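You operate a simulated robot arm through the tools that you are given. There is no shell and no other tool. Be economical: measure what you need, move in short steps, check, and stop when the job is done.

You run a simulated robot arm. Do the job below in one go: nothing can be reset, and whatever is moved stays where it is left.

## Task
Gauge the port of the blue casting, then sort it: true on the blue mat, worn on the orange.
Fine: GO to the bottom, then NO GO; worn if it drops in; gauges back, clamp open.
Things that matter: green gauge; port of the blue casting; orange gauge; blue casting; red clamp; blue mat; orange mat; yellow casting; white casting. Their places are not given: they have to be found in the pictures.

Only the result counts: the job must be done as asked and must still hold three seconds after the hand-in. Knocking over, shifting, dropping, spilling or breaking anything else fails it.

## Robot
A 6-joint arm with a two-finger parallel gripper, fixed in place. Base frame: the origin is at the foot of the arm, x ahead of it, y to its left, z up. Readings come in m, rad, newtons and seconds.
With the tool pointing down near the work surface it reaches from about 0.24 to 0.64 m from the base axis. Its first joint turns from -1.152 to 1.152 rad. Payload 2.7 kg.
The tool frame sits at the grasp point between the pads (the TCP): z along the fingers, y along the line on which they close. The tips reach 0.023 m beyond it. The gripper opens to 0.094 m. The fingers are 0.038 m wide and 0.01 m thick; the gripper's body (0.054 by 0.096 m) begins 0.039 m behind the TCP.
Orientation is that of the tool frame in the base frame, as [roll, pitch, yaw] about the fixed x, y, z axes, in that order (R = Rz(yaw) Ry(pitch) Rx(roll)). With the fingers straight down and closing along the base's y, the tool's x points along the base's -x, its y along +y and its z along -z.

## Interface
- The arm moves only by the tool arm_command. Its argument "motion" is a list of rows, each a list of 7 numbers: the closure in counts, from 0 (fully open) to 255 (shut), then the shift along the base's x, y, z in units of 30 mm (1.0 is 30 mm), then the turn, a rotation vector about the base's x, y, z in units of 5 degrees (1.0 is 5 degrees). In form: [[fingers, x, y, z, wx, wy, wz], ...]. A call has 1 to 20 rows; each row shifts and turns the commanded pose from where the row before left it. A call with a number of a shift or a turn outside -1 to 1 is refused whole. A row lasts 0.2 s, in which the tool goes at most 0.05 m and 0.15 rad; a call with a longer step from one row to the next is refused whole, and so is a gripper value outside its range. A pose out of reach is approached as far as the arm can. The call stops where the force on the tool passes 60 N (or 10 N more than at its start, if that is more) or the arm is blocked; 0.2 s more then pass. Each finger travels about 0.045 m/s and halts on what it meets, pressing with about 38 N; the grip force reading is that of the motor and also rises with nothing between the fingers. The clock runs only during rows and for 0.2 s after the last one: add rows that do not move to give the fingers time. It gives the time, the measured TCP pose, the force on the tool (base axes), the opening and the grip force at its end, in the units of the frame above (readings bear some noise), and new pictures: "show" is both (left out), scene, wrist or none.
- Cameras (640 x 400 px; columns grow to the right, rows downward): "scene" is fixed at [0.0423, -0.4135, 1.408]; the picture's right is [0.97, -0.26, 0.00], its down [-0.14, -0.51, -0.85] and it looks along [0.22, 0.82, -0.53] (base axes); focal length 360 px, centre (320, 200). "wrist" rides on the gripper at [-0.039, 0, -0.044] in the tool frame; the picture's right is [0.00, -1.00, 0.00], its down [0.97, 0.00, -0.24] and it looks along [0.24, 0.00, 0.97] (tool axes); focal length 218 px, centre (320, 200).
- measure_at(camera, pixels): there is no depth. For up to 12 entries [column, row, z] of the newest picture of that camera ("zoom" is the newest enlarged one), the place [x, y] in the base frame at which the ray of that pixel passes the height z, good to about 0.002 m. No time passes.
- enlarge(camera, box): a new picture of the part [left, top, right, bottom] of that camera's present view, enlarged. No time passes.
- sign_off(): hands the job in; it is judged then, once.

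Work in short steps. Measure before you move; look again where a grasp or a placing could have gone wrong, and mend it. You have 80 turns and 120 pictures in all, those below and enlarged ones among them. Open the gripper and draw the arm clear of the work before you hand the job in, unless the task says otherwise; then end with one line.

The tools are called after ">>>" as a command line: name --pt "numbers of a row" for each row, then --argument value for the rest, lists and objects as JSON in quotes. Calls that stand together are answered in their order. arm_command: Moves the arm, as the interface text tells. Its arguments: {"type":"object","properties":{"motion":{"type":"array","items":{"type":"array","items":{"type":"number"}}},"show":{"type":"string","enum":["both","scene","wrist","none"]}},"required":["motion"]} The other tools are called the same way: measure_at (camera, pixels) gives the place at which the rays of pixels pass given heights; enlarge (camera, box) takes an enlarged picture of a part of a camera's view; sign_off () hands the job in.

At the start:

```text
time_s: 0.0
tool_pos: [0.2479, 0.2584, 1.1374]
tool_rot: [-3.141, 0.001, 3.14]
wrist_force: [-0.2, -0.8, 0.1]
width: 0.0938
gripper_force: 0.2
```

scene: 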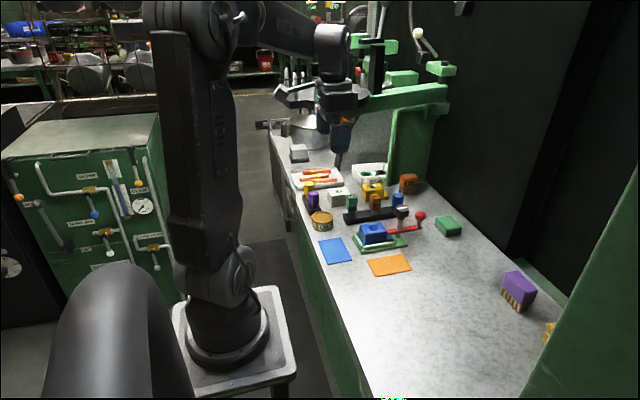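
wrist: 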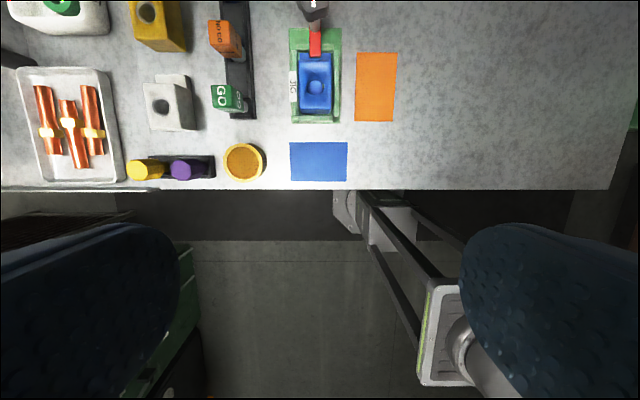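

The wrist view shows the rack with gauges near (228,60), the blue casting in a green clamp fixture at (315,85), and mats. I enlarge these parts.

>>> enlarge --camera "wrist" --box '[120, 0, 420, 190]'

>>> enlarge --camera "scene" --box '[280, 150, 480, 280]'

```text
2.11 times, centred on (270, 95) of wrist
```

zoom: 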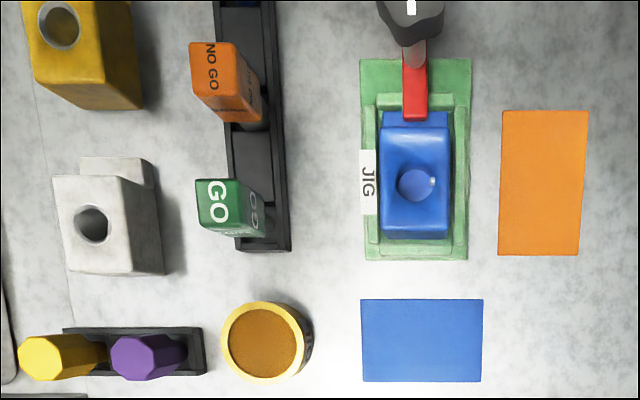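

```text
3.08 times, centred on (380, 215) of scene
```

zoom: 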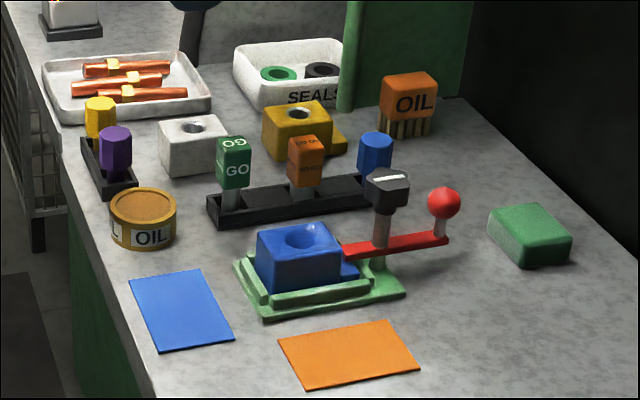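

I measure the key places first with guessed heights, before moving the camera over them.

>>> measure_at --camera "wrist" --pixels '[[290, 122, 0.82], [340, 122, 0.82], [315, 30, 0.84], [356, 52, 0.82], [396, 121, 0.82], [290, 142, 0.82], [347, 181, 0.82], [230, 97, 0.9], [226, 38, 0.9], [316, 85, 0.87], [236, 118, 0.83], [314, 5, 0.9]]'

>>> measure_at --camera "scene" --pixels '[[401, 213, 0.9], [420, 215, 0.88], [398, 240, 0.82], [374, 198, 0.88], [397, 198, 0.88], [352, 198, 0.88], [420, 216, 0.9], [417, 234, 0.84]]'

```text
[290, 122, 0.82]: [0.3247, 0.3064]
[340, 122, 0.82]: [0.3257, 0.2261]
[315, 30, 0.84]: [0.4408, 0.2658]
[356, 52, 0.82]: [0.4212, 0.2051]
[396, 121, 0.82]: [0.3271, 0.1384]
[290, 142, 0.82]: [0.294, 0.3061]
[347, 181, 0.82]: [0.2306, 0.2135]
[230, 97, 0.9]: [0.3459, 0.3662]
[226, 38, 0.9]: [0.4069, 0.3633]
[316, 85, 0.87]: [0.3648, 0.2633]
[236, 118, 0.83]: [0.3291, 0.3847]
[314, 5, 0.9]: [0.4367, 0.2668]
```

```text
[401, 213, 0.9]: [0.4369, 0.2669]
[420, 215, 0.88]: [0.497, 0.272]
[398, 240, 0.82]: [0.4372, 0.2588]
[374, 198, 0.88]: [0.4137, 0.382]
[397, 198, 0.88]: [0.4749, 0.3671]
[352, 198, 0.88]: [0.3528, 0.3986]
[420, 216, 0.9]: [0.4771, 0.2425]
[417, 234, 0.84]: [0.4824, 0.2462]
```

The clamp post sits near (0.437,0.266). I move ahead 0.12 m for a view from above.

>>> arm_command --pt "0 1 0 0 0 0 0" --pt "0 1 0 0 0 0 0" --pt "0 1 0 0 0 0 0" --pt "0 1 0 0 0 0 0" --pt "0 0.5 0.5 0 0 0 0" --pt "0 0 0 0 0 0 0"

```text
time_s: 1.4
tool_pos: [0.3832, 0.2724, 1.1363]
tool_rot: [-3.141, 0.001, -3.141]
wrist_force: [-0.4, 0.4, 0.5]
width: 0.0939
gripper_force: 0.0
```

scene: 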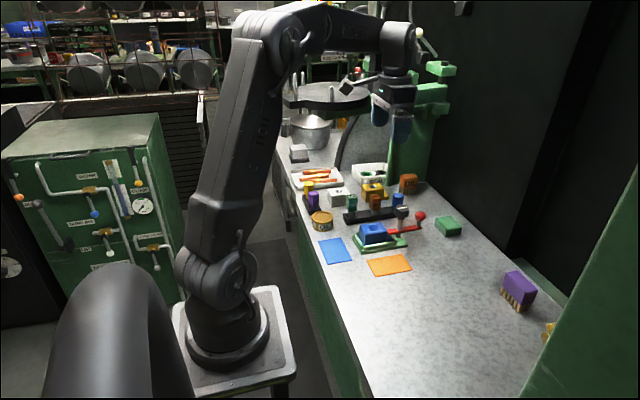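
wrist: 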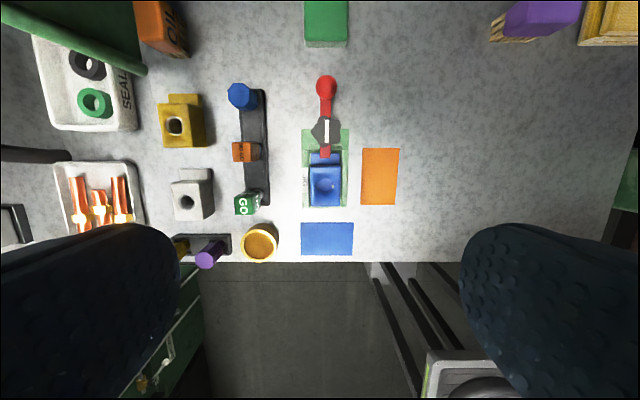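

>>> enlarge --camera "wrist" --box '[220, 65, 410, 265]'

>>> enlarge --camera "scene" --box '[330, 180, 440, 260]'

```text
2.00 times, centred on (315, 165) of wrist
```

zoom: 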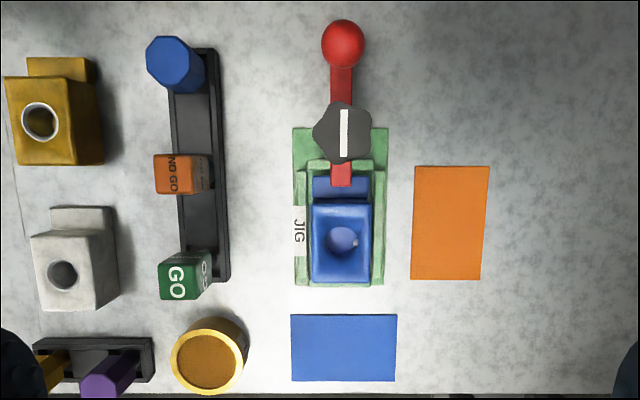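

```text
5.00 times, centred on (385, 220) of scene
```

zoom: 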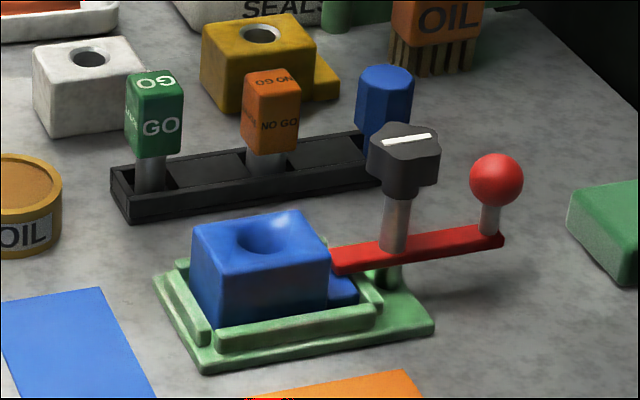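

I triangulate the gauge tops, knob, ball and port by comparing both cameras at several heights.

>>> measure_at --camera "wrist" --pixels '[[243.5, 206, 0.9], [243.5, 206, 0.92], [241, 152.5, 0.9], [241, 152.5, 0.92], [326.5, 131.5, 0.9], [326.5, 131.5, 0.92], [326.5, 86.5, 0.88], [326.5, 86.5, 0.9], [325.5, 186, 0.86], [325.5, 186, 0.88], [239, 96.5, 0.9], [239, 96.5, 0.92]]'

>>> measure_at --camera "scene" --pixels '[[352.2, 197, 0.9], [352.2, 197, 0.92], [375.4, 196, 0.9], [375.4, 196, 0.92], [402, 207.5, 0.9], [402, 207.5, 0.92], [420.2, 216, 0.88], [420.2, 216, 0.9], [374, 227, 0.86], [374, 227, 0.88], [398.5, 195, 0.9], [398.5, 195, 0.92]]'

```text
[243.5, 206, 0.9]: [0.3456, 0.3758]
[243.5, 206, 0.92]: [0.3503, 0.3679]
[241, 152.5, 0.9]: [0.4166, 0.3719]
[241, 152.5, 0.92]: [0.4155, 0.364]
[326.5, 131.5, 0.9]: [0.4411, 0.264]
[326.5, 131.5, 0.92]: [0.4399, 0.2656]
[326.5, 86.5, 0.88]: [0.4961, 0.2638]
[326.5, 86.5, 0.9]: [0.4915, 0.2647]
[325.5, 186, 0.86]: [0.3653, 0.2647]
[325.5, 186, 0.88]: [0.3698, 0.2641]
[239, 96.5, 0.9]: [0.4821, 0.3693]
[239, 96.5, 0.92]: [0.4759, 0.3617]
```

```text
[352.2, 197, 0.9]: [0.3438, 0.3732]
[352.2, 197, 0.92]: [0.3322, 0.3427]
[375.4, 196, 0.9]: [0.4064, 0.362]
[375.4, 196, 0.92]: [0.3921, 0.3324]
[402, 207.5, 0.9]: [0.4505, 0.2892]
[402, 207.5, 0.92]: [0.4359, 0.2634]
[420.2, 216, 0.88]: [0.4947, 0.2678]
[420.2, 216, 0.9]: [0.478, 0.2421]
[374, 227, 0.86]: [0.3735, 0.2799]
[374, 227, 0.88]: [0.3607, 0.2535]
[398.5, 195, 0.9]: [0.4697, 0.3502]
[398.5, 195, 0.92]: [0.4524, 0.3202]
```

Green gauge top ≈ (0.346, 0.375, 0.90); orange ≈ (0.412, 0.373, 0.893); port ≈ (0.367, 0.265, 0.871). I move over the green gauge for a nearer look, with the fingers part closed.

>>> arm_command --pt "70 -0.31 0.86 -0.9 0 0 0" --pt "70 -0.31 0.86 -0.9 0 0 0" --pt "70 -0.31 0.86 -0.9 0 0 0" --pt "70 -0.31 0.86 -0.9 0 0 0" --pt "70 0 0 0 0 0 0" --pt "70 0 0 0 0 0 0"

```text
time_s: 2.1
tool_pos: [0.3727, 0.3155, 1.0905]
tool_rot: [-3.139, 0.015, 3.13]
wrist_force: [3.4, -20.6, 1.2]
width: 0.0683
gripper_force: 0.1
stopped in row 3: the force on the tool passed its limit (the readings are from after the stop); the commanded pose is now the measured one
```

scene: 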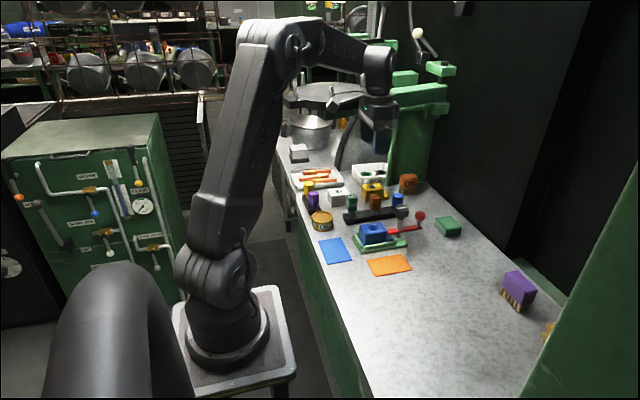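
wrist: 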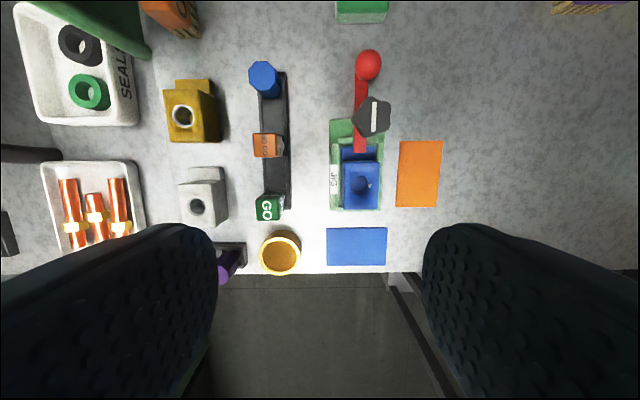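

The tool was stopped with −20 N in y, so something stands on the +y side. I look at the scene around the tool.

>>> enlarge --camera "scene" --box '[270, 20, 470, 200]'

>>> measure_at --camera "scene" --pixels '[[370, 95, 1.15], [370, 95, 1.2], [285, 97, 1.15], [330, 108, 1.15], [380, 90, 1.15], [380, 90, 1.1]]'

```text
2.22 times, centred on (370, 110) of scene
```

zoom: 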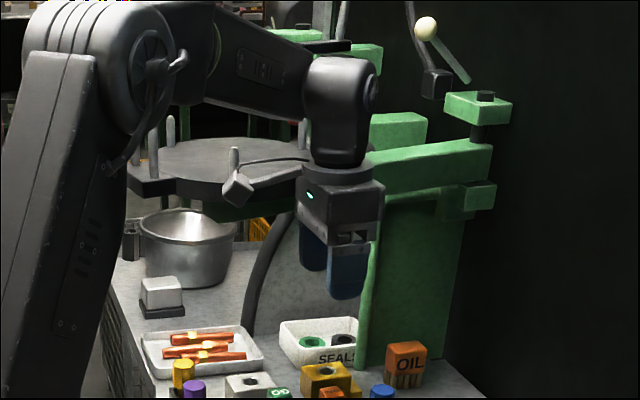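

```text
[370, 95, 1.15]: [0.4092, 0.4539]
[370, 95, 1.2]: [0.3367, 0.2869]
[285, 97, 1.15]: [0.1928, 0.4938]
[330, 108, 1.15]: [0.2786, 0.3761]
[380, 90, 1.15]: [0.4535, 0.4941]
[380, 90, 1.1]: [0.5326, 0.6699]
```

>>> enlarge --camera "scene" --box '[310, 70, 410, 140]'

>>> measure_at --camera "scene" --pixels '[[338, 168, 0.82], [390, 185, 0.82], [380, 178, 0.82], [431, 183, 0.82]]'

>>> measure_at --camera "wrist" --pixels '[[60, 155, 0.82], [145, 55, 0.82], [40, 5, 1.0], [10, 205, 0.82], [150, 55, 1.0], [60, 155, 1.0]]'

```text
5.71 times, centred on (360, 105) of scene
```

zoom: 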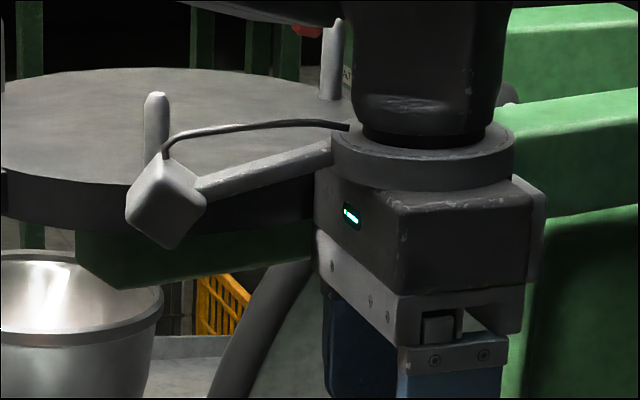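

```text
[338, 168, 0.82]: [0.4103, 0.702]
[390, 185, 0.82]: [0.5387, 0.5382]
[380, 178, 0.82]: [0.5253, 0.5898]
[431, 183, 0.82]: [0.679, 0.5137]
```

```text
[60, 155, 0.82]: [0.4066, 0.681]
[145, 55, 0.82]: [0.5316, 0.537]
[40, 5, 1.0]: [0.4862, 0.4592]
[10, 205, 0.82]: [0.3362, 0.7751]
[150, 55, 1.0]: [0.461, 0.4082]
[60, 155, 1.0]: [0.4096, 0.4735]
```

Contact was probably a hand part against the machine (disc/beam) at z ≈ 1.1–1.2, which I should pass beneath. I back off in −y, go down in open space, and look.

>>> arm_command --pt "70 0 -0.8 0 0 0 0" --pt "70 0 0 -0.8 0 0 0" --pt "70 0 0 -1 0 0 0" --pt "70 0 0 -1 0 0 0" --pt "70 0 0 0 0 0 0"

```text
time_s: 3.3
tool_pos: [0.3692, 0.2945, 1.0042]
tool_rot: [-3.14, 0.014, 3.13]
wrist_force: [0.4, -0.8, 0.1]
width: 0.0683
gripper_force: 0.0
```

scene: 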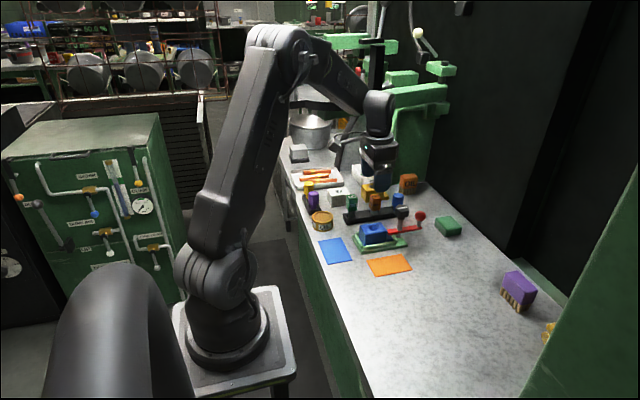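
wrist: 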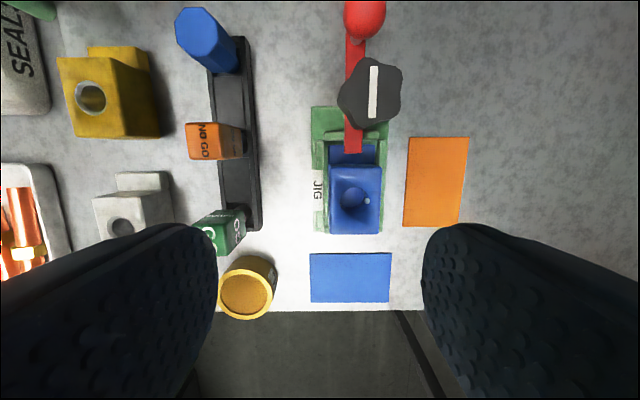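

Free now. I undo the small tilt (pitch 0.014, yaw −0.011) and move toward the green gauge at this lower height.

>>> arm_command --pt "70 0 0 0 0 0.16 0.13" --pt "70 -0.25 0.9 0 0 0 0" --pt "70 -0.25 0.9 0 0 0 0" --pt "70 -0.25 0.9 0 0 0 0" --pt "70 0 0 0 0 0 0"

```text
time_s: 4.5
tool_pos: [0.3619, 0.3073, 1.004]
tool_rot: [-3.107, -0.026, 3.038]
wrist_force: [0.2, 0.5, -0.6]
width: 0.0682
gripper_force: 0.0
```

scene: 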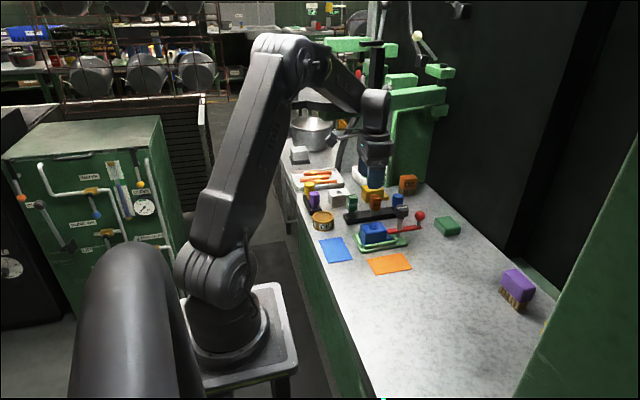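
wrist: 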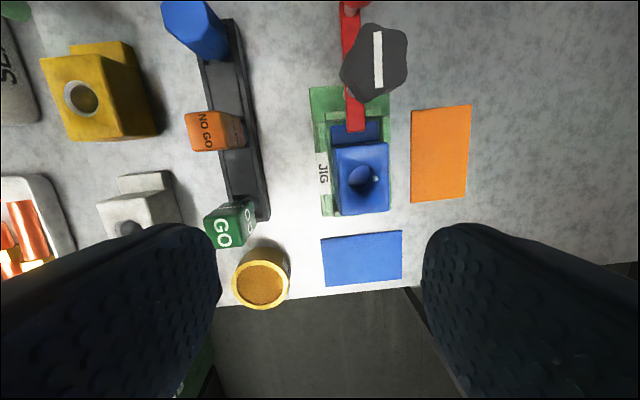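

The tool stopped short at y = 0.307 with a yaw error and no wrist force, so perhaps an upper link is blocked. I look closely at the arm and machine.

>>> enlarge --camera "scene" --box '[240, 10, 460, 180]'

>>> enlarge --camera "scene" --box '[340, 30, 440, 95]'

```text
2.35 times, centred on (350, 95) of scene
```

zoom: 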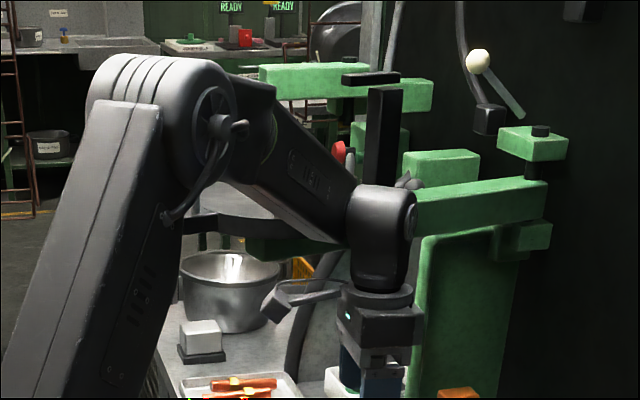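

```text
6.15 times, centred on (390, 62) of scene
```

zoom: 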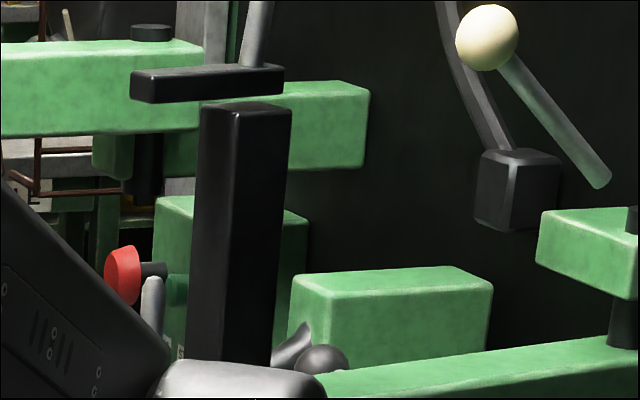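

Nothing seems to touch the hand itself. I wait a moment to see whether the pose settles.

>>> arm_command --pt "70 0 0 0 0 0 0" --pt "70 0 0 0 0 0 0" --pt "70 0 0 0 0 0 0" --show "none"

```text
time_s: 5.3
tool_pos: [0.3637, 0.3071, 1.0045]
tool_rot: [-3.111, -0.024, 3.036]
wrist_force: [-0.9, 1.5, 0.1]
width: 0.0682
gripper_force: 0.1
```

J1 seems to be blocked by something beside the wrist that I can't see. I back off in −y, then tilt the wrist camera toward +y to find the obstacle.

>>> arm_command --pt "70 0.2 -1 0 0 0 0" --pt "70 0.2 -1 0 0 0 0" --pt "70 0.2 -1 0 0 0 0" --pt "70 0 -1 0 0 0 0" --pt "70 0 0 0 1 0 0" --pt "70 0 0 0 1 0 0" --pt "70 0 0 0 1 0 0" --pt "70 0 0 0 1 0 0" --pt "70 0 0 0 1 0 0" --pt "70 0 0 0 1 0 0" --pt "70 0 0 0 1 0 0" --pt "70 0 0 0 1 0 0" --pt "70 0 0 0 1 0 0" --pt "70 0 0 0 1 0 0" --pt "70 0 0 0 0 0 0"

```text
time_s: 8.5
tool_pos: [0.3668, 0.2562, 1.005]
tool_rot: [2.269, 0.001, -3.14]
wrist_force: [-0.1, 0.0, 0.8]
width: 0.0683
gripper_force: 0.1
```

scene: 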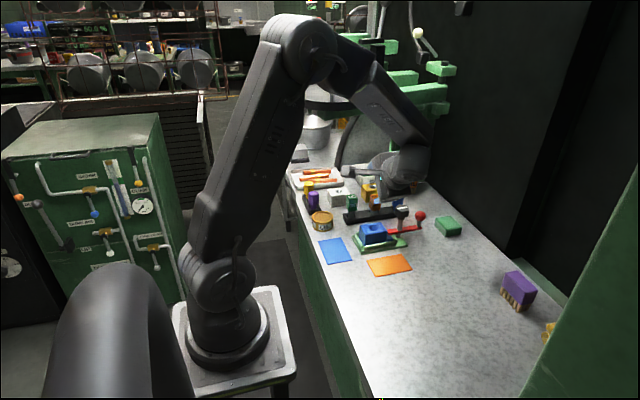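
wrist: 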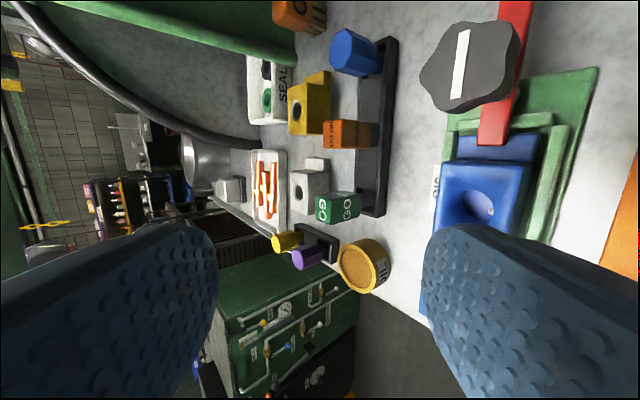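

A dark tube rises from the far bench at (260,145) and arches toward the upper left (up and toward the tool). I tilt further up to see where it goes.

>>> arm_command --pt "70 0 0 0.5 1 0 0" --pt "70 0 0 0.5 1 0 0" --pt "70 0 0 0.5 1 0 0" --pt "70 0 0 0 1 0 0" --pt "70 0 0 0 1 0 0" --pt "70 0 0 0 1 0 0" --pt "70 0 0 0 0 0 0"

```text
time_s: 10.1
tool_pos: [0.3657, 0.2573, 1.0497]
tool_rot: [1.745, 0.002, -3.141]
wrist_force: [-0.6, -0.5, 0.1]
width: 0.0681
gripper_force: 0.1
```

scene: 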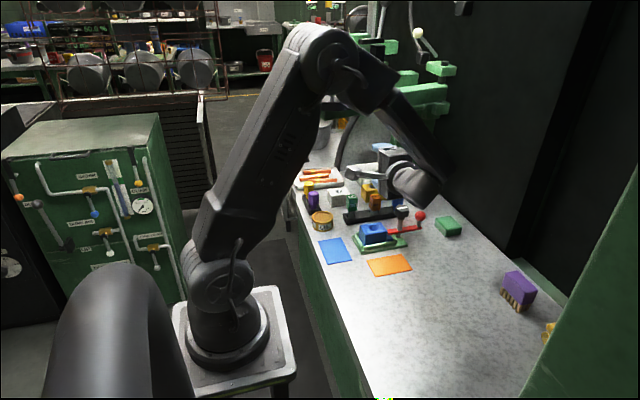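
wrist: 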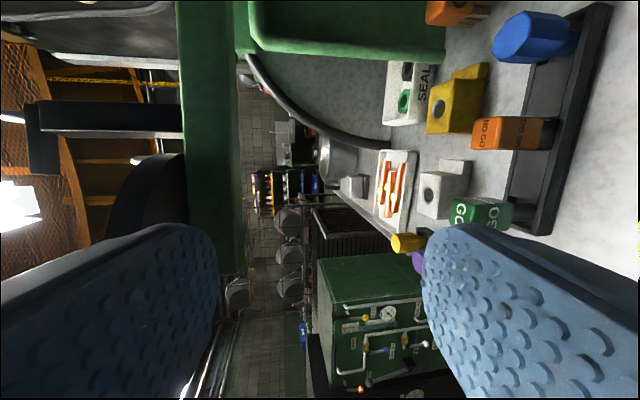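

The green beam runs along x at columns 180–240, with a black post on it, and a dark slab is at the upper left. I enlarge that region and measure the beam's edges.

>>> enlarge --camera "wrist" --box '[0, 0, 320, 280]'

>>> enlarge --camera "scene" --box '[280, 20, 470, 210]'

>>> measure_at --camera "wrist" --pixels '[[240, 100, 1.1], [240, 100, 1.12], [240, 200, 1.1], [183, 100, 1.12], [183, 100, 1.15], [183, 200, 1.15], [235, 270, 1.1], [485, 210, 0.9]]'

```text
1.43 times, centred on (160, 140) of wrist
```

zoom: 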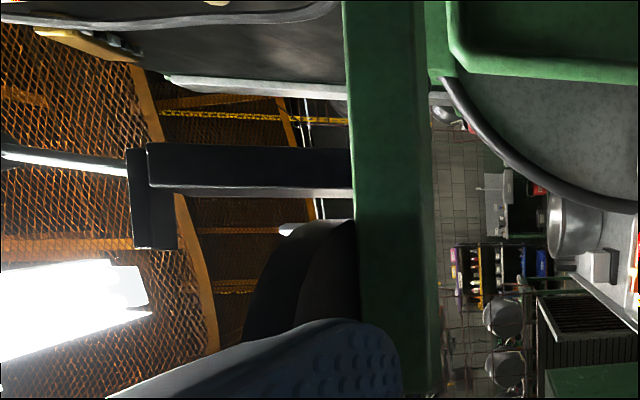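

```text
2.11 times, centred on (375, 115) of scene
```

zoom: 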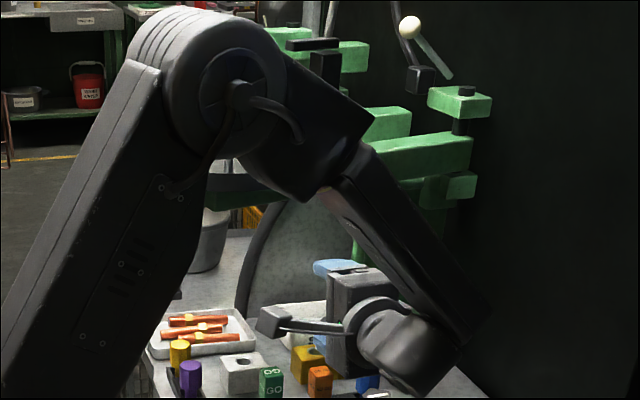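

```text
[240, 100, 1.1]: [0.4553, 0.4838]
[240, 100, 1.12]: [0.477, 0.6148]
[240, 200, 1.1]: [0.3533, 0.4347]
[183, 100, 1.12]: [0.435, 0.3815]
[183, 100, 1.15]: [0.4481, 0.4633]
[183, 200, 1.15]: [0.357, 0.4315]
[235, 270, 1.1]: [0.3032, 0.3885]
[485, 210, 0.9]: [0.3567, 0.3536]
```

The obstacle is a swing-arm disc at z ≈ 1.13–1.17, with its front edge near y ≈ 0.37. It blocks the wrist when upright over the gauges. I'll take the gauges closing along x, with the tool leaned about 30° about x so that the wrist stays at y < 0.30. First I untilt to 30°, then turn 90° about the tool axis.

>>> arm_command --pt "70 0 0 0 -1 0 0" --pt "70 0 0 0 -1 0 0" --pt "70 0 0 0 -1 0 0" --pt "70 0 0 0 -1 0 0" --pt "70 0 0 0 -1 0 0" --pt "70 0 0 0 -1 0 0" --pt "70 0 0 0 -1 0 0" --pt "70 0 0 0 -1 0 0" --pt "70 0 0 0 -1 0 0" --pt "70 0 0 0 -1 0 0" --pt "70 0 0 0 0 -0.5 0.866" --pt "70 0 0 0 0 -0.5 0.866" --pt "70 0 0 0 0 -0.5 0.866" --pt "70 0 0 0 0 -0.5 0.866" --pt "70 0 0 0 0 -0.5 0.866" --pt "70 0 0 0 0 -0.5 0.866" --pt "70 0 0 0 0 -0.5 0.866" --pt "70 0 0 0 0 -0.5 0.866" --pt "70 0 0 0 0 -0.5 0.866" --pt "70 0 0 0 0 0 0" --show "none"

>>> arm_command --pt "90 0 0 0 0 -0.5 0.866" --pt "90 0 0 0 0 -0.5 0.866" --pt "90 0 0 0 0 -0.5 0.866" --pt "90 0 0 0 0 -0.5 0.866" --pt "90 0 0 0 0 -0.5 0.866" --pt "90 0 0 0 0 -0.5 0.866" --pt "90 0 0 0 0 -0.5 0.866" --pt "90 0 0 0 0 -0.5 0.866" --pt "90 0 0 0 0 -0.5 0.866" --pt "90 0 0 0 0 0 0" --pt "90 0 0 0 0 0 0"

```text
time_s: 14.3
tool_pos: [0.367, 0.2564, 1.05]
tool_rot: [2.756, 0.363, -2.425]
wrist_force: [-0.1, -0.2, 1.0]
width: 0.0684
gripper_force: 0.0
```

```text
time_s: 16.7
tool_pos: [0.3659, 0.2558, 1.0494]
tool_rot: [-3.139, 0.524, -1.568]
wrist_force: [0.6, -0.6, 0.1]
width: 0.0609
gripper_force: 0.0
```

scene: 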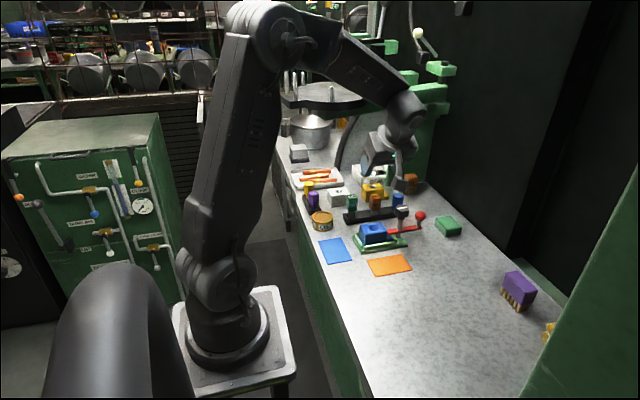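
wrist: 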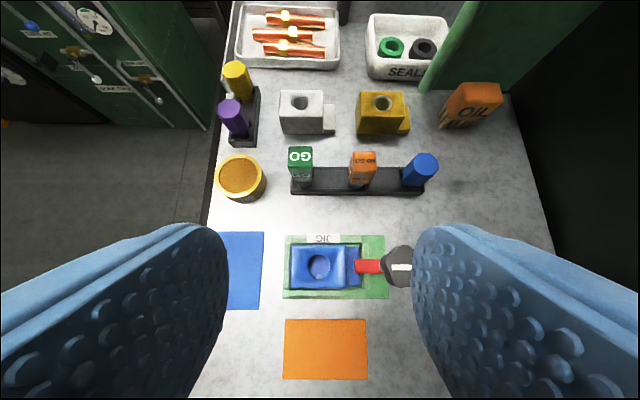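

The pose is reached and the view is clear. I measure both gauges from this view and enlarge them.

>>> enlarge --camera "wrist" --box '[270, 130, 450, 210]'

>>> measure_at --camera "wrist" --pixels '[[300, 153, 0.9], [301, 167, 0.88], [362, 158, 0.893], [291, 194, 0.84], [423, 193, 0.84], [319, 266, 0.871], [404, 252, 0.918]]'

```text
3.56 times, centred on (360, 170) of wrist
```

zoom: 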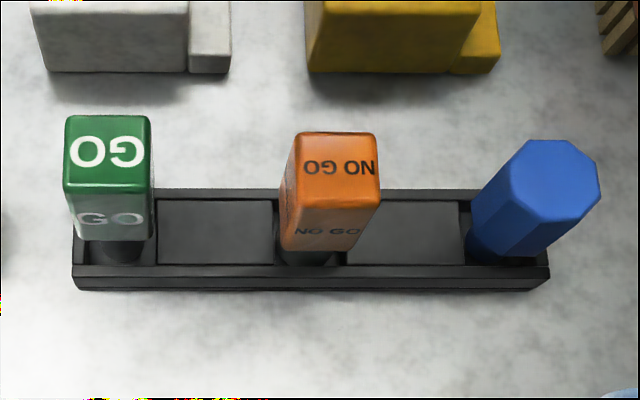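

```text
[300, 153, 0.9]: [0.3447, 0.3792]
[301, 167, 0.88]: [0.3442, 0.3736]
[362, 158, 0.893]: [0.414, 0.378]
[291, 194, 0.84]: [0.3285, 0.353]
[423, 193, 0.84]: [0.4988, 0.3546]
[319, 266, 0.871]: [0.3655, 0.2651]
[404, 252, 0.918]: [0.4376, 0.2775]
```

>>> measure_at --camera "scene" --pixels '[[351.5, 211.5, 0.86], [351.5, 211.5, 0.87], [352, 199.5, 0.89], [352, 199.5, 0.9], [375, 210.5, 0.86], [375, 210.5, 0.87], [375, 199, 0.9], [375, 199, 0.89]]'

```text
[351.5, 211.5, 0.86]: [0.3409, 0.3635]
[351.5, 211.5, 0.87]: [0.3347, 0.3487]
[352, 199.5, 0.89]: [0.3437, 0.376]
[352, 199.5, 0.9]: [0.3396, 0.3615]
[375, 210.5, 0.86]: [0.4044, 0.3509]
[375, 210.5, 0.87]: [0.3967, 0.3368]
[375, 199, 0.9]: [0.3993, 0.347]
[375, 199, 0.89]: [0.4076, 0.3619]
```

The green handle spans z ≈ 0.861–0.90, 25 mm square at (0.345, 0.3745). I hover 60 mm back along the tool axis at (0.345, 0.3425, 0.945).

>>> arm_command --pt "90 -0.175 0.72 -0.87 0 0 0" --pt "90 -0.175 0.72 -0.87 0 0 0" --pt "90 -0.175 0.72 -0.87 0 0 0" --pt "90 -0.175 0.72 -0.87 0 0 0" --pt "90 0 0 0 0 0 0"

```text
time_s: 17.9
tool_pos: [0.3452, 0.3423, 0.9459]
tool_rot: [-3.139, 0.524, -1.569]
wrist_force: [0.1, 0.0, 0.0]
width: 0.0606
gripper_force: 0.1
```

scene: 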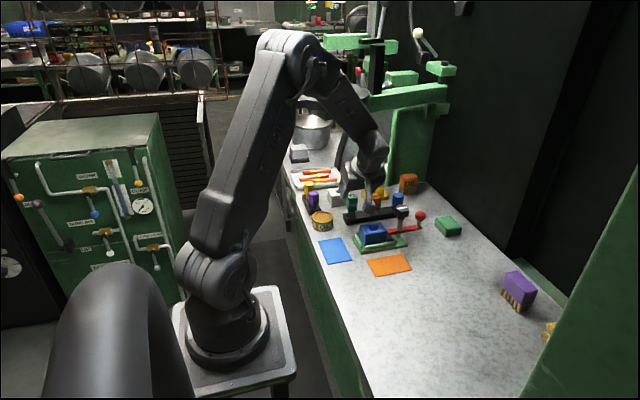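
wrist: 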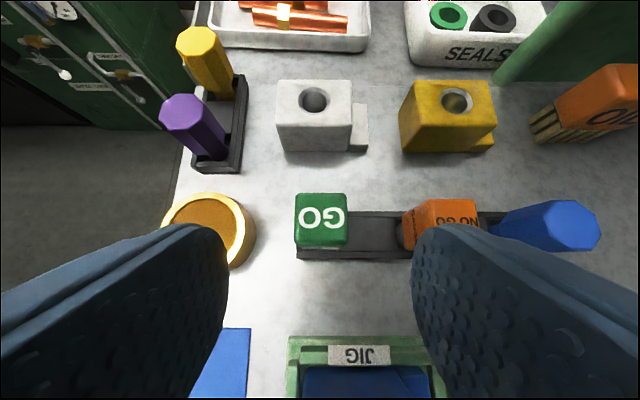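

The green gauge is centred (column 321). I advance along the tool axis with the fingers still open.

>>> arm_command --pt "90 0 0.25 -0.433 0 0 0" --pt "90 0 0.25 -0.433 0 0 0" --pt "90 0 0.25 -0.433 0 0 0" --pt "90 0 0.25 -0.45 0 0 0" --pt "90 0 0 0 0 0 0"

```text
time_s: 19.1
tool_pos: [0.3456, 0.3722, 0.8917]
tool_rot: [-3.138, 0.524, -1.566]
wrist_force: [-0.5, 0.2, 1.8]
width: 0.0607
gripper_force: 0.1
```

scene: 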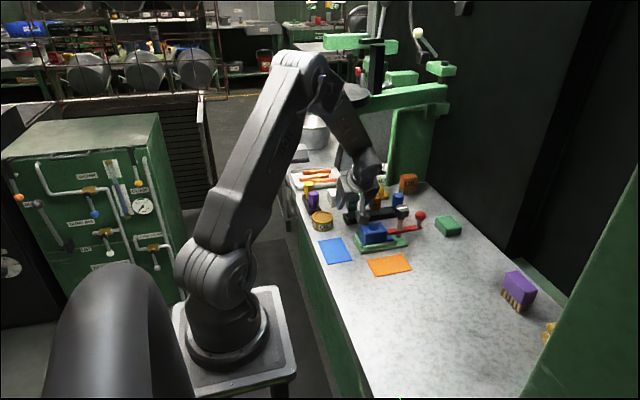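
wrist: 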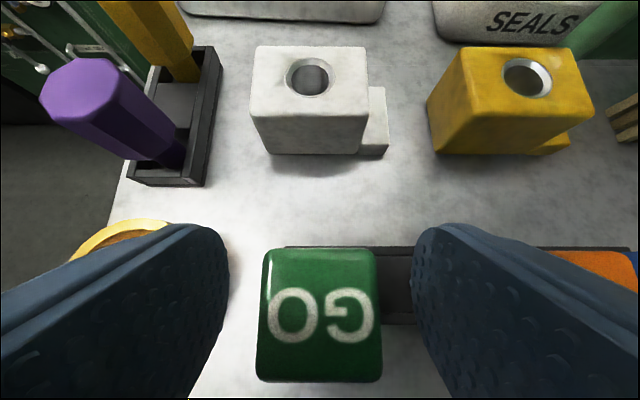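

The green handle stands between the pads, centred. I close the fingers.

>>> arm_command --pt "255 0 0 0 0 0 0" --pt "255 0 0 0 0 0 0" --pt "255 0 0 0 0 0 0" --pt "255 0 0 0 0 0 0" --show "none"

>>> arm_command --pt "255 0 0 0.2 0 0 0" --pt "255 0 0 0.5 0 0 0" --pt "255 0 0 1 0 0 0" --pt "255 0 0 1 0 0 0" --pt "255 0 0 0 0 0 0"

```text
time_s: 20.1
tool_pos: [0.3456, 0.3712, 0.8928]
tool_rot: [-3.14, 0.523, -1.568]
wrist_force: [0.3, -0.1, 0.5]
width: 0.0254
gripper_force: 38.1
```

```text
time_s: 21.3
tool_pos: [0.3458, 0.3711, 0.9743]
tool_rot: [-3.14, 0.523, -1.569]
wrist_force: [-0.2, 0.5, -0.5]
width: 0.0255
gripper_force: 38.0
```

scene: 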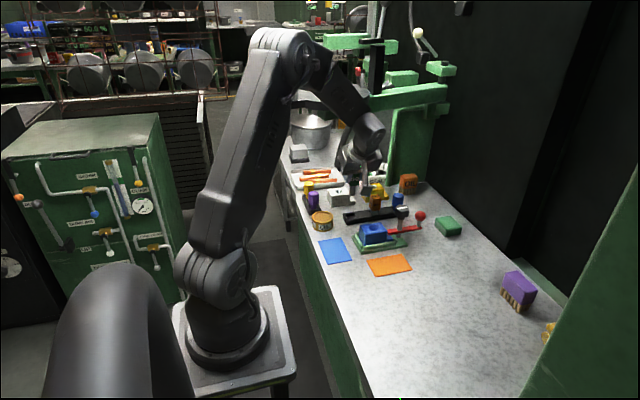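
wrist: 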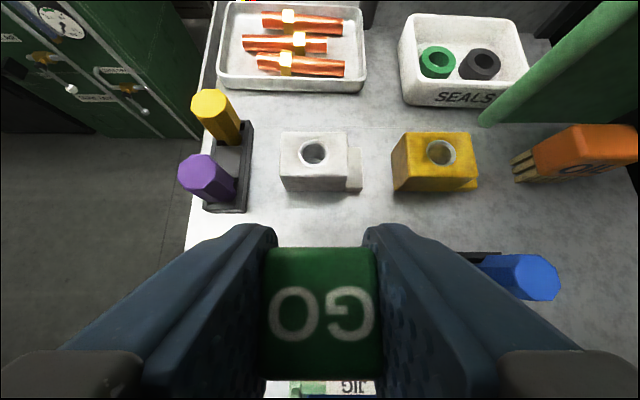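

GO is held (width 25 mm). I enlarge to find the pin in relation to the TCP.

>>> enlarge --camera "scene" --box '[320, 140, 420, 250]'

>>> measure_at --camera "wrist" --pixels '[[320, 248, 0.981], [320, 378, 0.981], [265, 250, 0.981], [375, 250, 0.981]]'

```text
3.64 times, centred on (370, 195) of scene
```

zoom: 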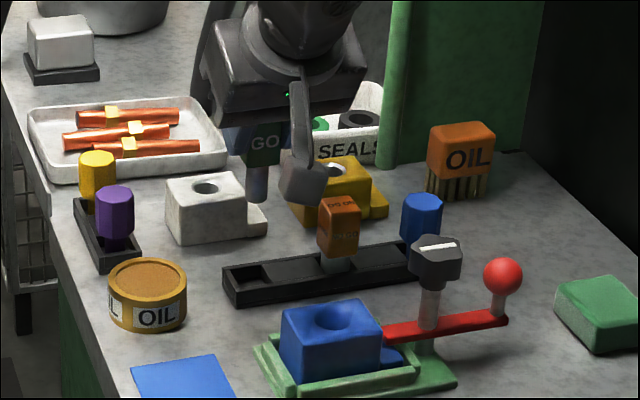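

```text
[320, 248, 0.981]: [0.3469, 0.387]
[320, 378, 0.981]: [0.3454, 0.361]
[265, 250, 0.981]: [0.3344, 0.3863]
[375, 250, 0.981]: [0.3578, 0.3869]
```

The gauge centre is TCP + 3 mm in y. The port is at about (0.366, 0.2648). I carry GO above the port at the present height (pin tip ≈ 0.91).

>>> arm_command --pt "255 0.168 -0.911 0 0 0 0" --pt "255 0.168 -0.911 0 0 0 0" --pt "255 0.168 -0.911 0 0 0 0" --pt "255 0.168 -0.911 0 0 0 0" --pt "255 0 0 0 0 0 0" --pt "255 0 0 0 0 0 0"

>>> enlarge --camera "scene" --box '[330, 170, 440, 260]'

```text
time_s: 22.7
tool_pos: [0.3645, 0.2624, 0.9748]
tool_rot: [-3.14, 0.523, -1.568]
wrist_force: [1.4, -0.6, 0.0]
width: 0.0253
gripper_force: 37.9
```

scene: 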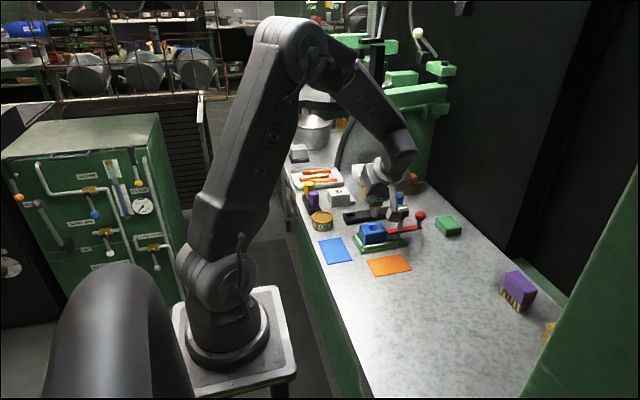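
wrist: 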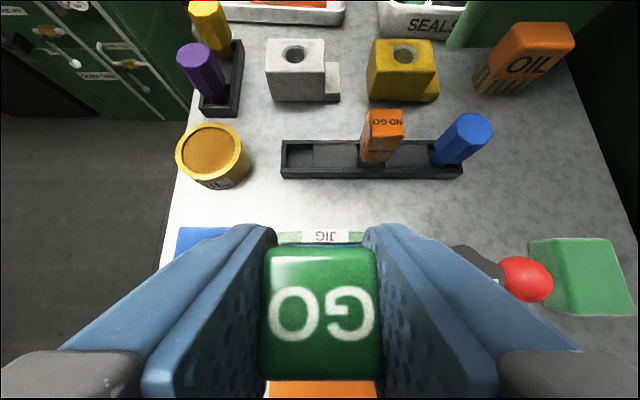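

```text
4.44 times, centred on (385, 215) of scene
```

zoom: 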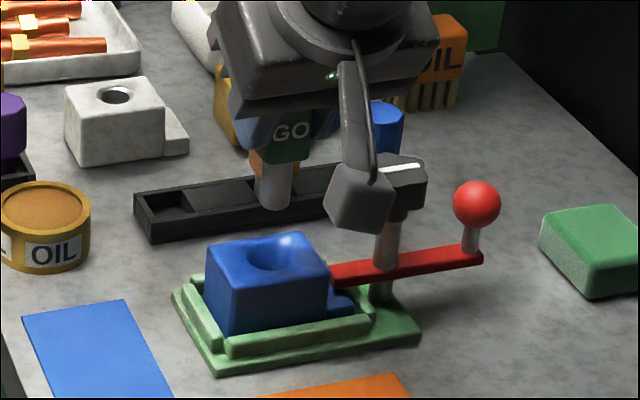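

The pin is above the port in the scene (column 374.9 against 374.5–375). I nudge x by +1 mm and lower in small steps.

>>> arm_command --pt "255 0.03 0 -0.4 0 0 0" --pt "255 0 0 -0.4 0 0 0" --pt "255 0 0 -0.3 0 0 0" --pt "255 0 0 -0.3 0 0 0" --pt "255 0 0 -0.2 0 0 0" --pt "255 0 0 0 0 0 0" --show "scene"

>>> enlarge --camera "scene" --box '[330, 170, 440, 260]'

```text
time_s: 24.1
tool_pos: [0.3665, 0.2643, 0.9242]
tool_rot: [-3.139, 0.523, -1.57]
wrist_force: [-0.1, -0.5, -1.0]
width: 0.0256
gripper_force: 37.7
```

scene: 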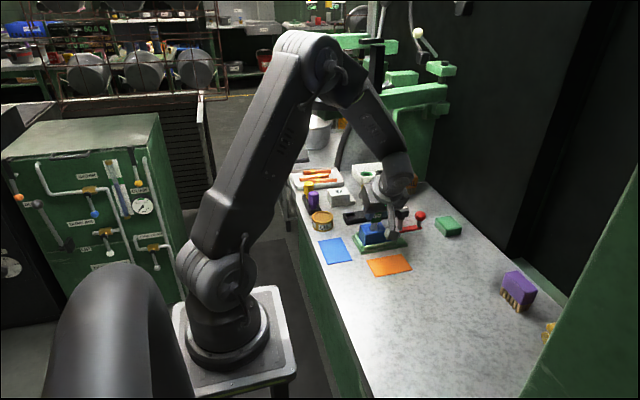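

```text
4.44 times, centred on (385, 215) of scene
```

zoom: 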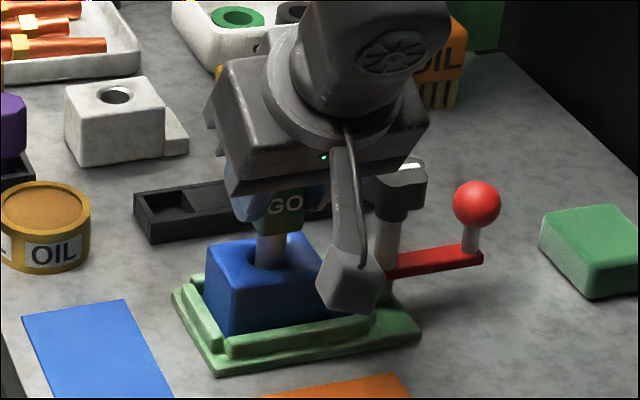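

The pin is entering the port with no force. I lower further in small steps.

>>> arm_command --pt "255 0 0 -0.2 0 0 0" --pt "255 0 0 -0.2 0 0 0" --pt "255 0 0 -0.2 0 0 0" --pt "255 0 0 0 0 0 0" --show "none"

```text
time_s: 25.1
tool_pos: [0.3669, 0.264, 0.9083]
tool_rot: [-3.139, 0.524, -1.568]
wrist_force: [-0.1, 0.2, -1.2]
width: 0.0255
gripper_force: 37.4
```

>>> arm_command --pt "255 0 0 -0.1 0 0 0" --pt "255 0 0 -0.1 0 0 0" --pt "255 0 0 0 0 0 0" --show "none"

>>> enlarge --camera "scene" --box '[330, 170, 440, 260]'

```text
time_s: 25.9
tool_pos: [0.3674, 0.2647, 0.9037]
tool_rot: [-3.133, 0.528, -1.565]
wrist_force: [-5.6, 1.9, 35.1]
width: 0.0255
gripper_force: 38.0
```

```text
4.44 times, centred on (385, 215) of scene
```

zoom: 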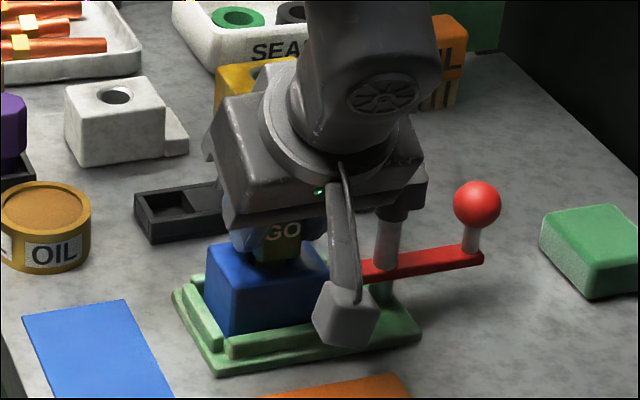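

GO is fully seated: handle on the casting, 35 N upward at TCP z = 0.9037. I draw it out and go back above its slot by reversing the same shifts.

>>> arm_command --pt "255 0 0 0.3 0 0 0" --pt "255 0 0 0.6 0 0 0" --pt "255 0 0 0.8 0 0 0" --pt "255 0 0 0.7 0 0 0" --pt "255 -0.175 0.911 0 0 0 0" --pt "255 -0.175 0.911 0 0 0 0" --pt "255 -0.175 0.911 0 0 0 0" --pt "255 -0.177 0.911 0 0 0 0" --pt "255 0 0 0 0 0 0" --pt "255 0 0 0 0 0 0"

>>> enlarge --camera "scene" --box '[320, 150, 430, 250]'

```text
time_s: 28.1
tool_pos: [0.3463, 0.3726, 0.9744]
tool_rot: [-3.14, 0.523, -1.569]
wrist_force: [-0.8, -0.1, -0.4]
width: 0.0253
gripper_force: 38.5
```

scene: 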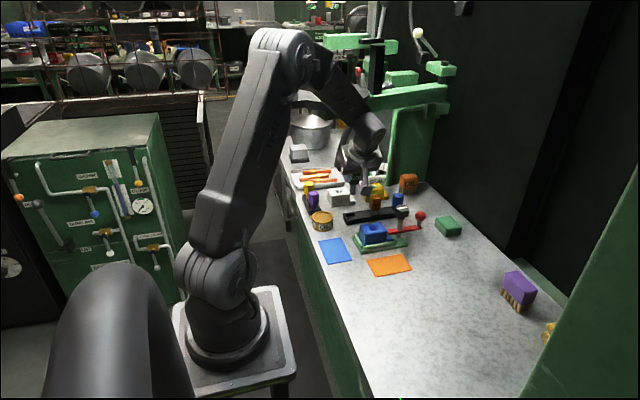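
wrist: 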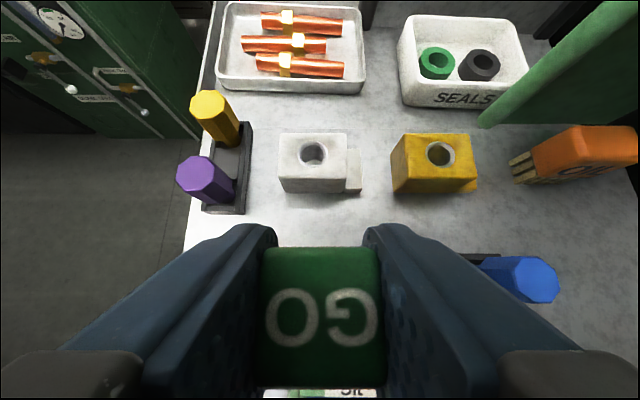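

```text
4.00 times, centred on (375, 200) of scene
```

zoom: 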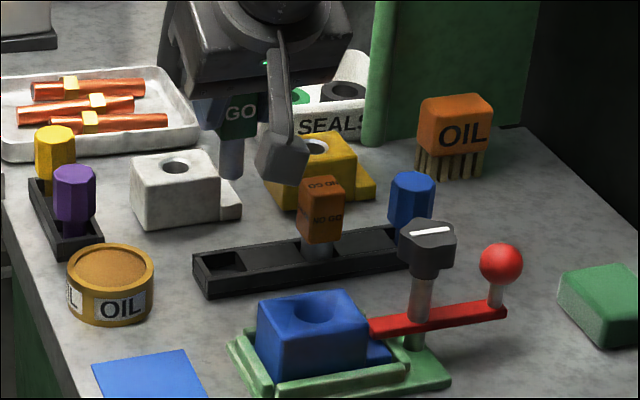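

The grip looks the same as before. I lower GO into its slot, the last bit slowly.

>>> arm_command --pt "255 0 0 -0.9 0 0 0" --pt "255 0 0 -0.9 0 0 0" --pt "255 0 0 -0.5 0 0 0" --pt "255 0 0 -0.2 0 0 0" --pt "255 0 0 -0.1 0 0 0" --pt "255 0 0 -0.05 0 0 0" --pt "255 0 0 0 0 0 0"

>>> enlarge --camera "scene" --box '[320, 150, 430, 250]'

```text
time_s: 29.7
tool_pos: [0.3448, 0.3726, 0.8956]
tool_rot: [-3.14, 0.524, -1.57]
wrist_force: [0.5, 0.2, -0.7]
width: 0.0253
gripper_force: 37.9
```

scene: 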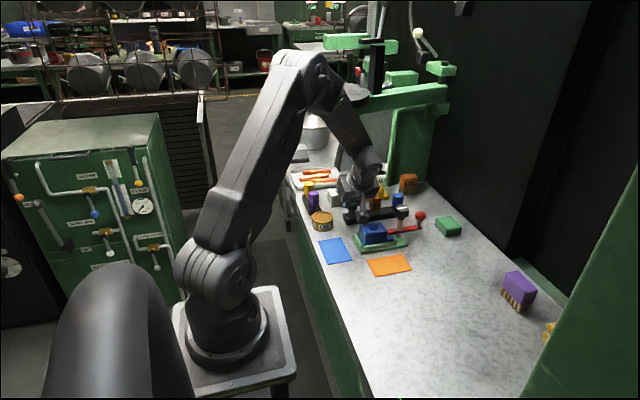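
wrist: 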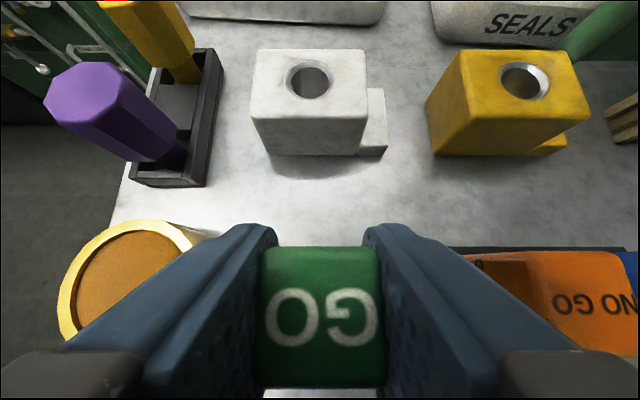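

```text
4.00 times, centred on (375, 200) of scene
```

zoom: 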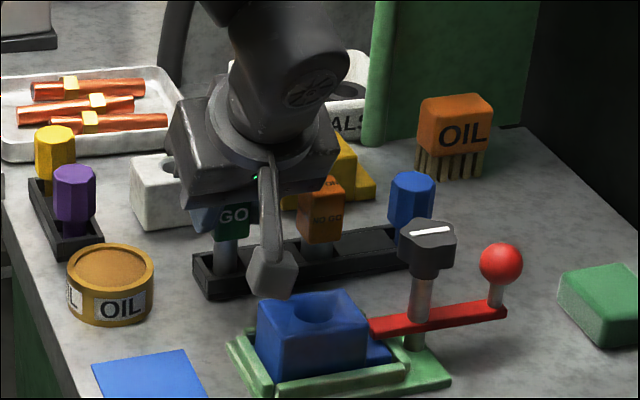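

No contact yet, about 3 mm left. I lower slowly the rest.

>>> arm_command --pt "255 0 0 -0.05 0 0 0" --pt "255 0 0 -0.04 0 0 0" --pt "255 0 0 0 0 0 0" --show "none"

```text
time_s: 30.5
tool_pos: [0.3462, 0.3737, 0.8925]
tool_rot: [-3.139, 0.523, -1.57]
wrist_force: [-0.8, 0.2, -1.0]
width: 0.0252
gripper_force: 37.8
```

>>> arm_command --pt "255 0 0 -0.04 0 0 0" --pt "255 0 0 -0.04 0 0 0" --pt "255 0 0 0 0 0 0" --show "none"

```text
time_s: 31.3
tool_pos: [0.3444, 0.3732, 0.891]
tool_rot: [-3.138, 0.525, -1.569]
wrist_force: [-2.7, -3.1, 12.2]
width: 0.0253
gripper_force: 38.5
```

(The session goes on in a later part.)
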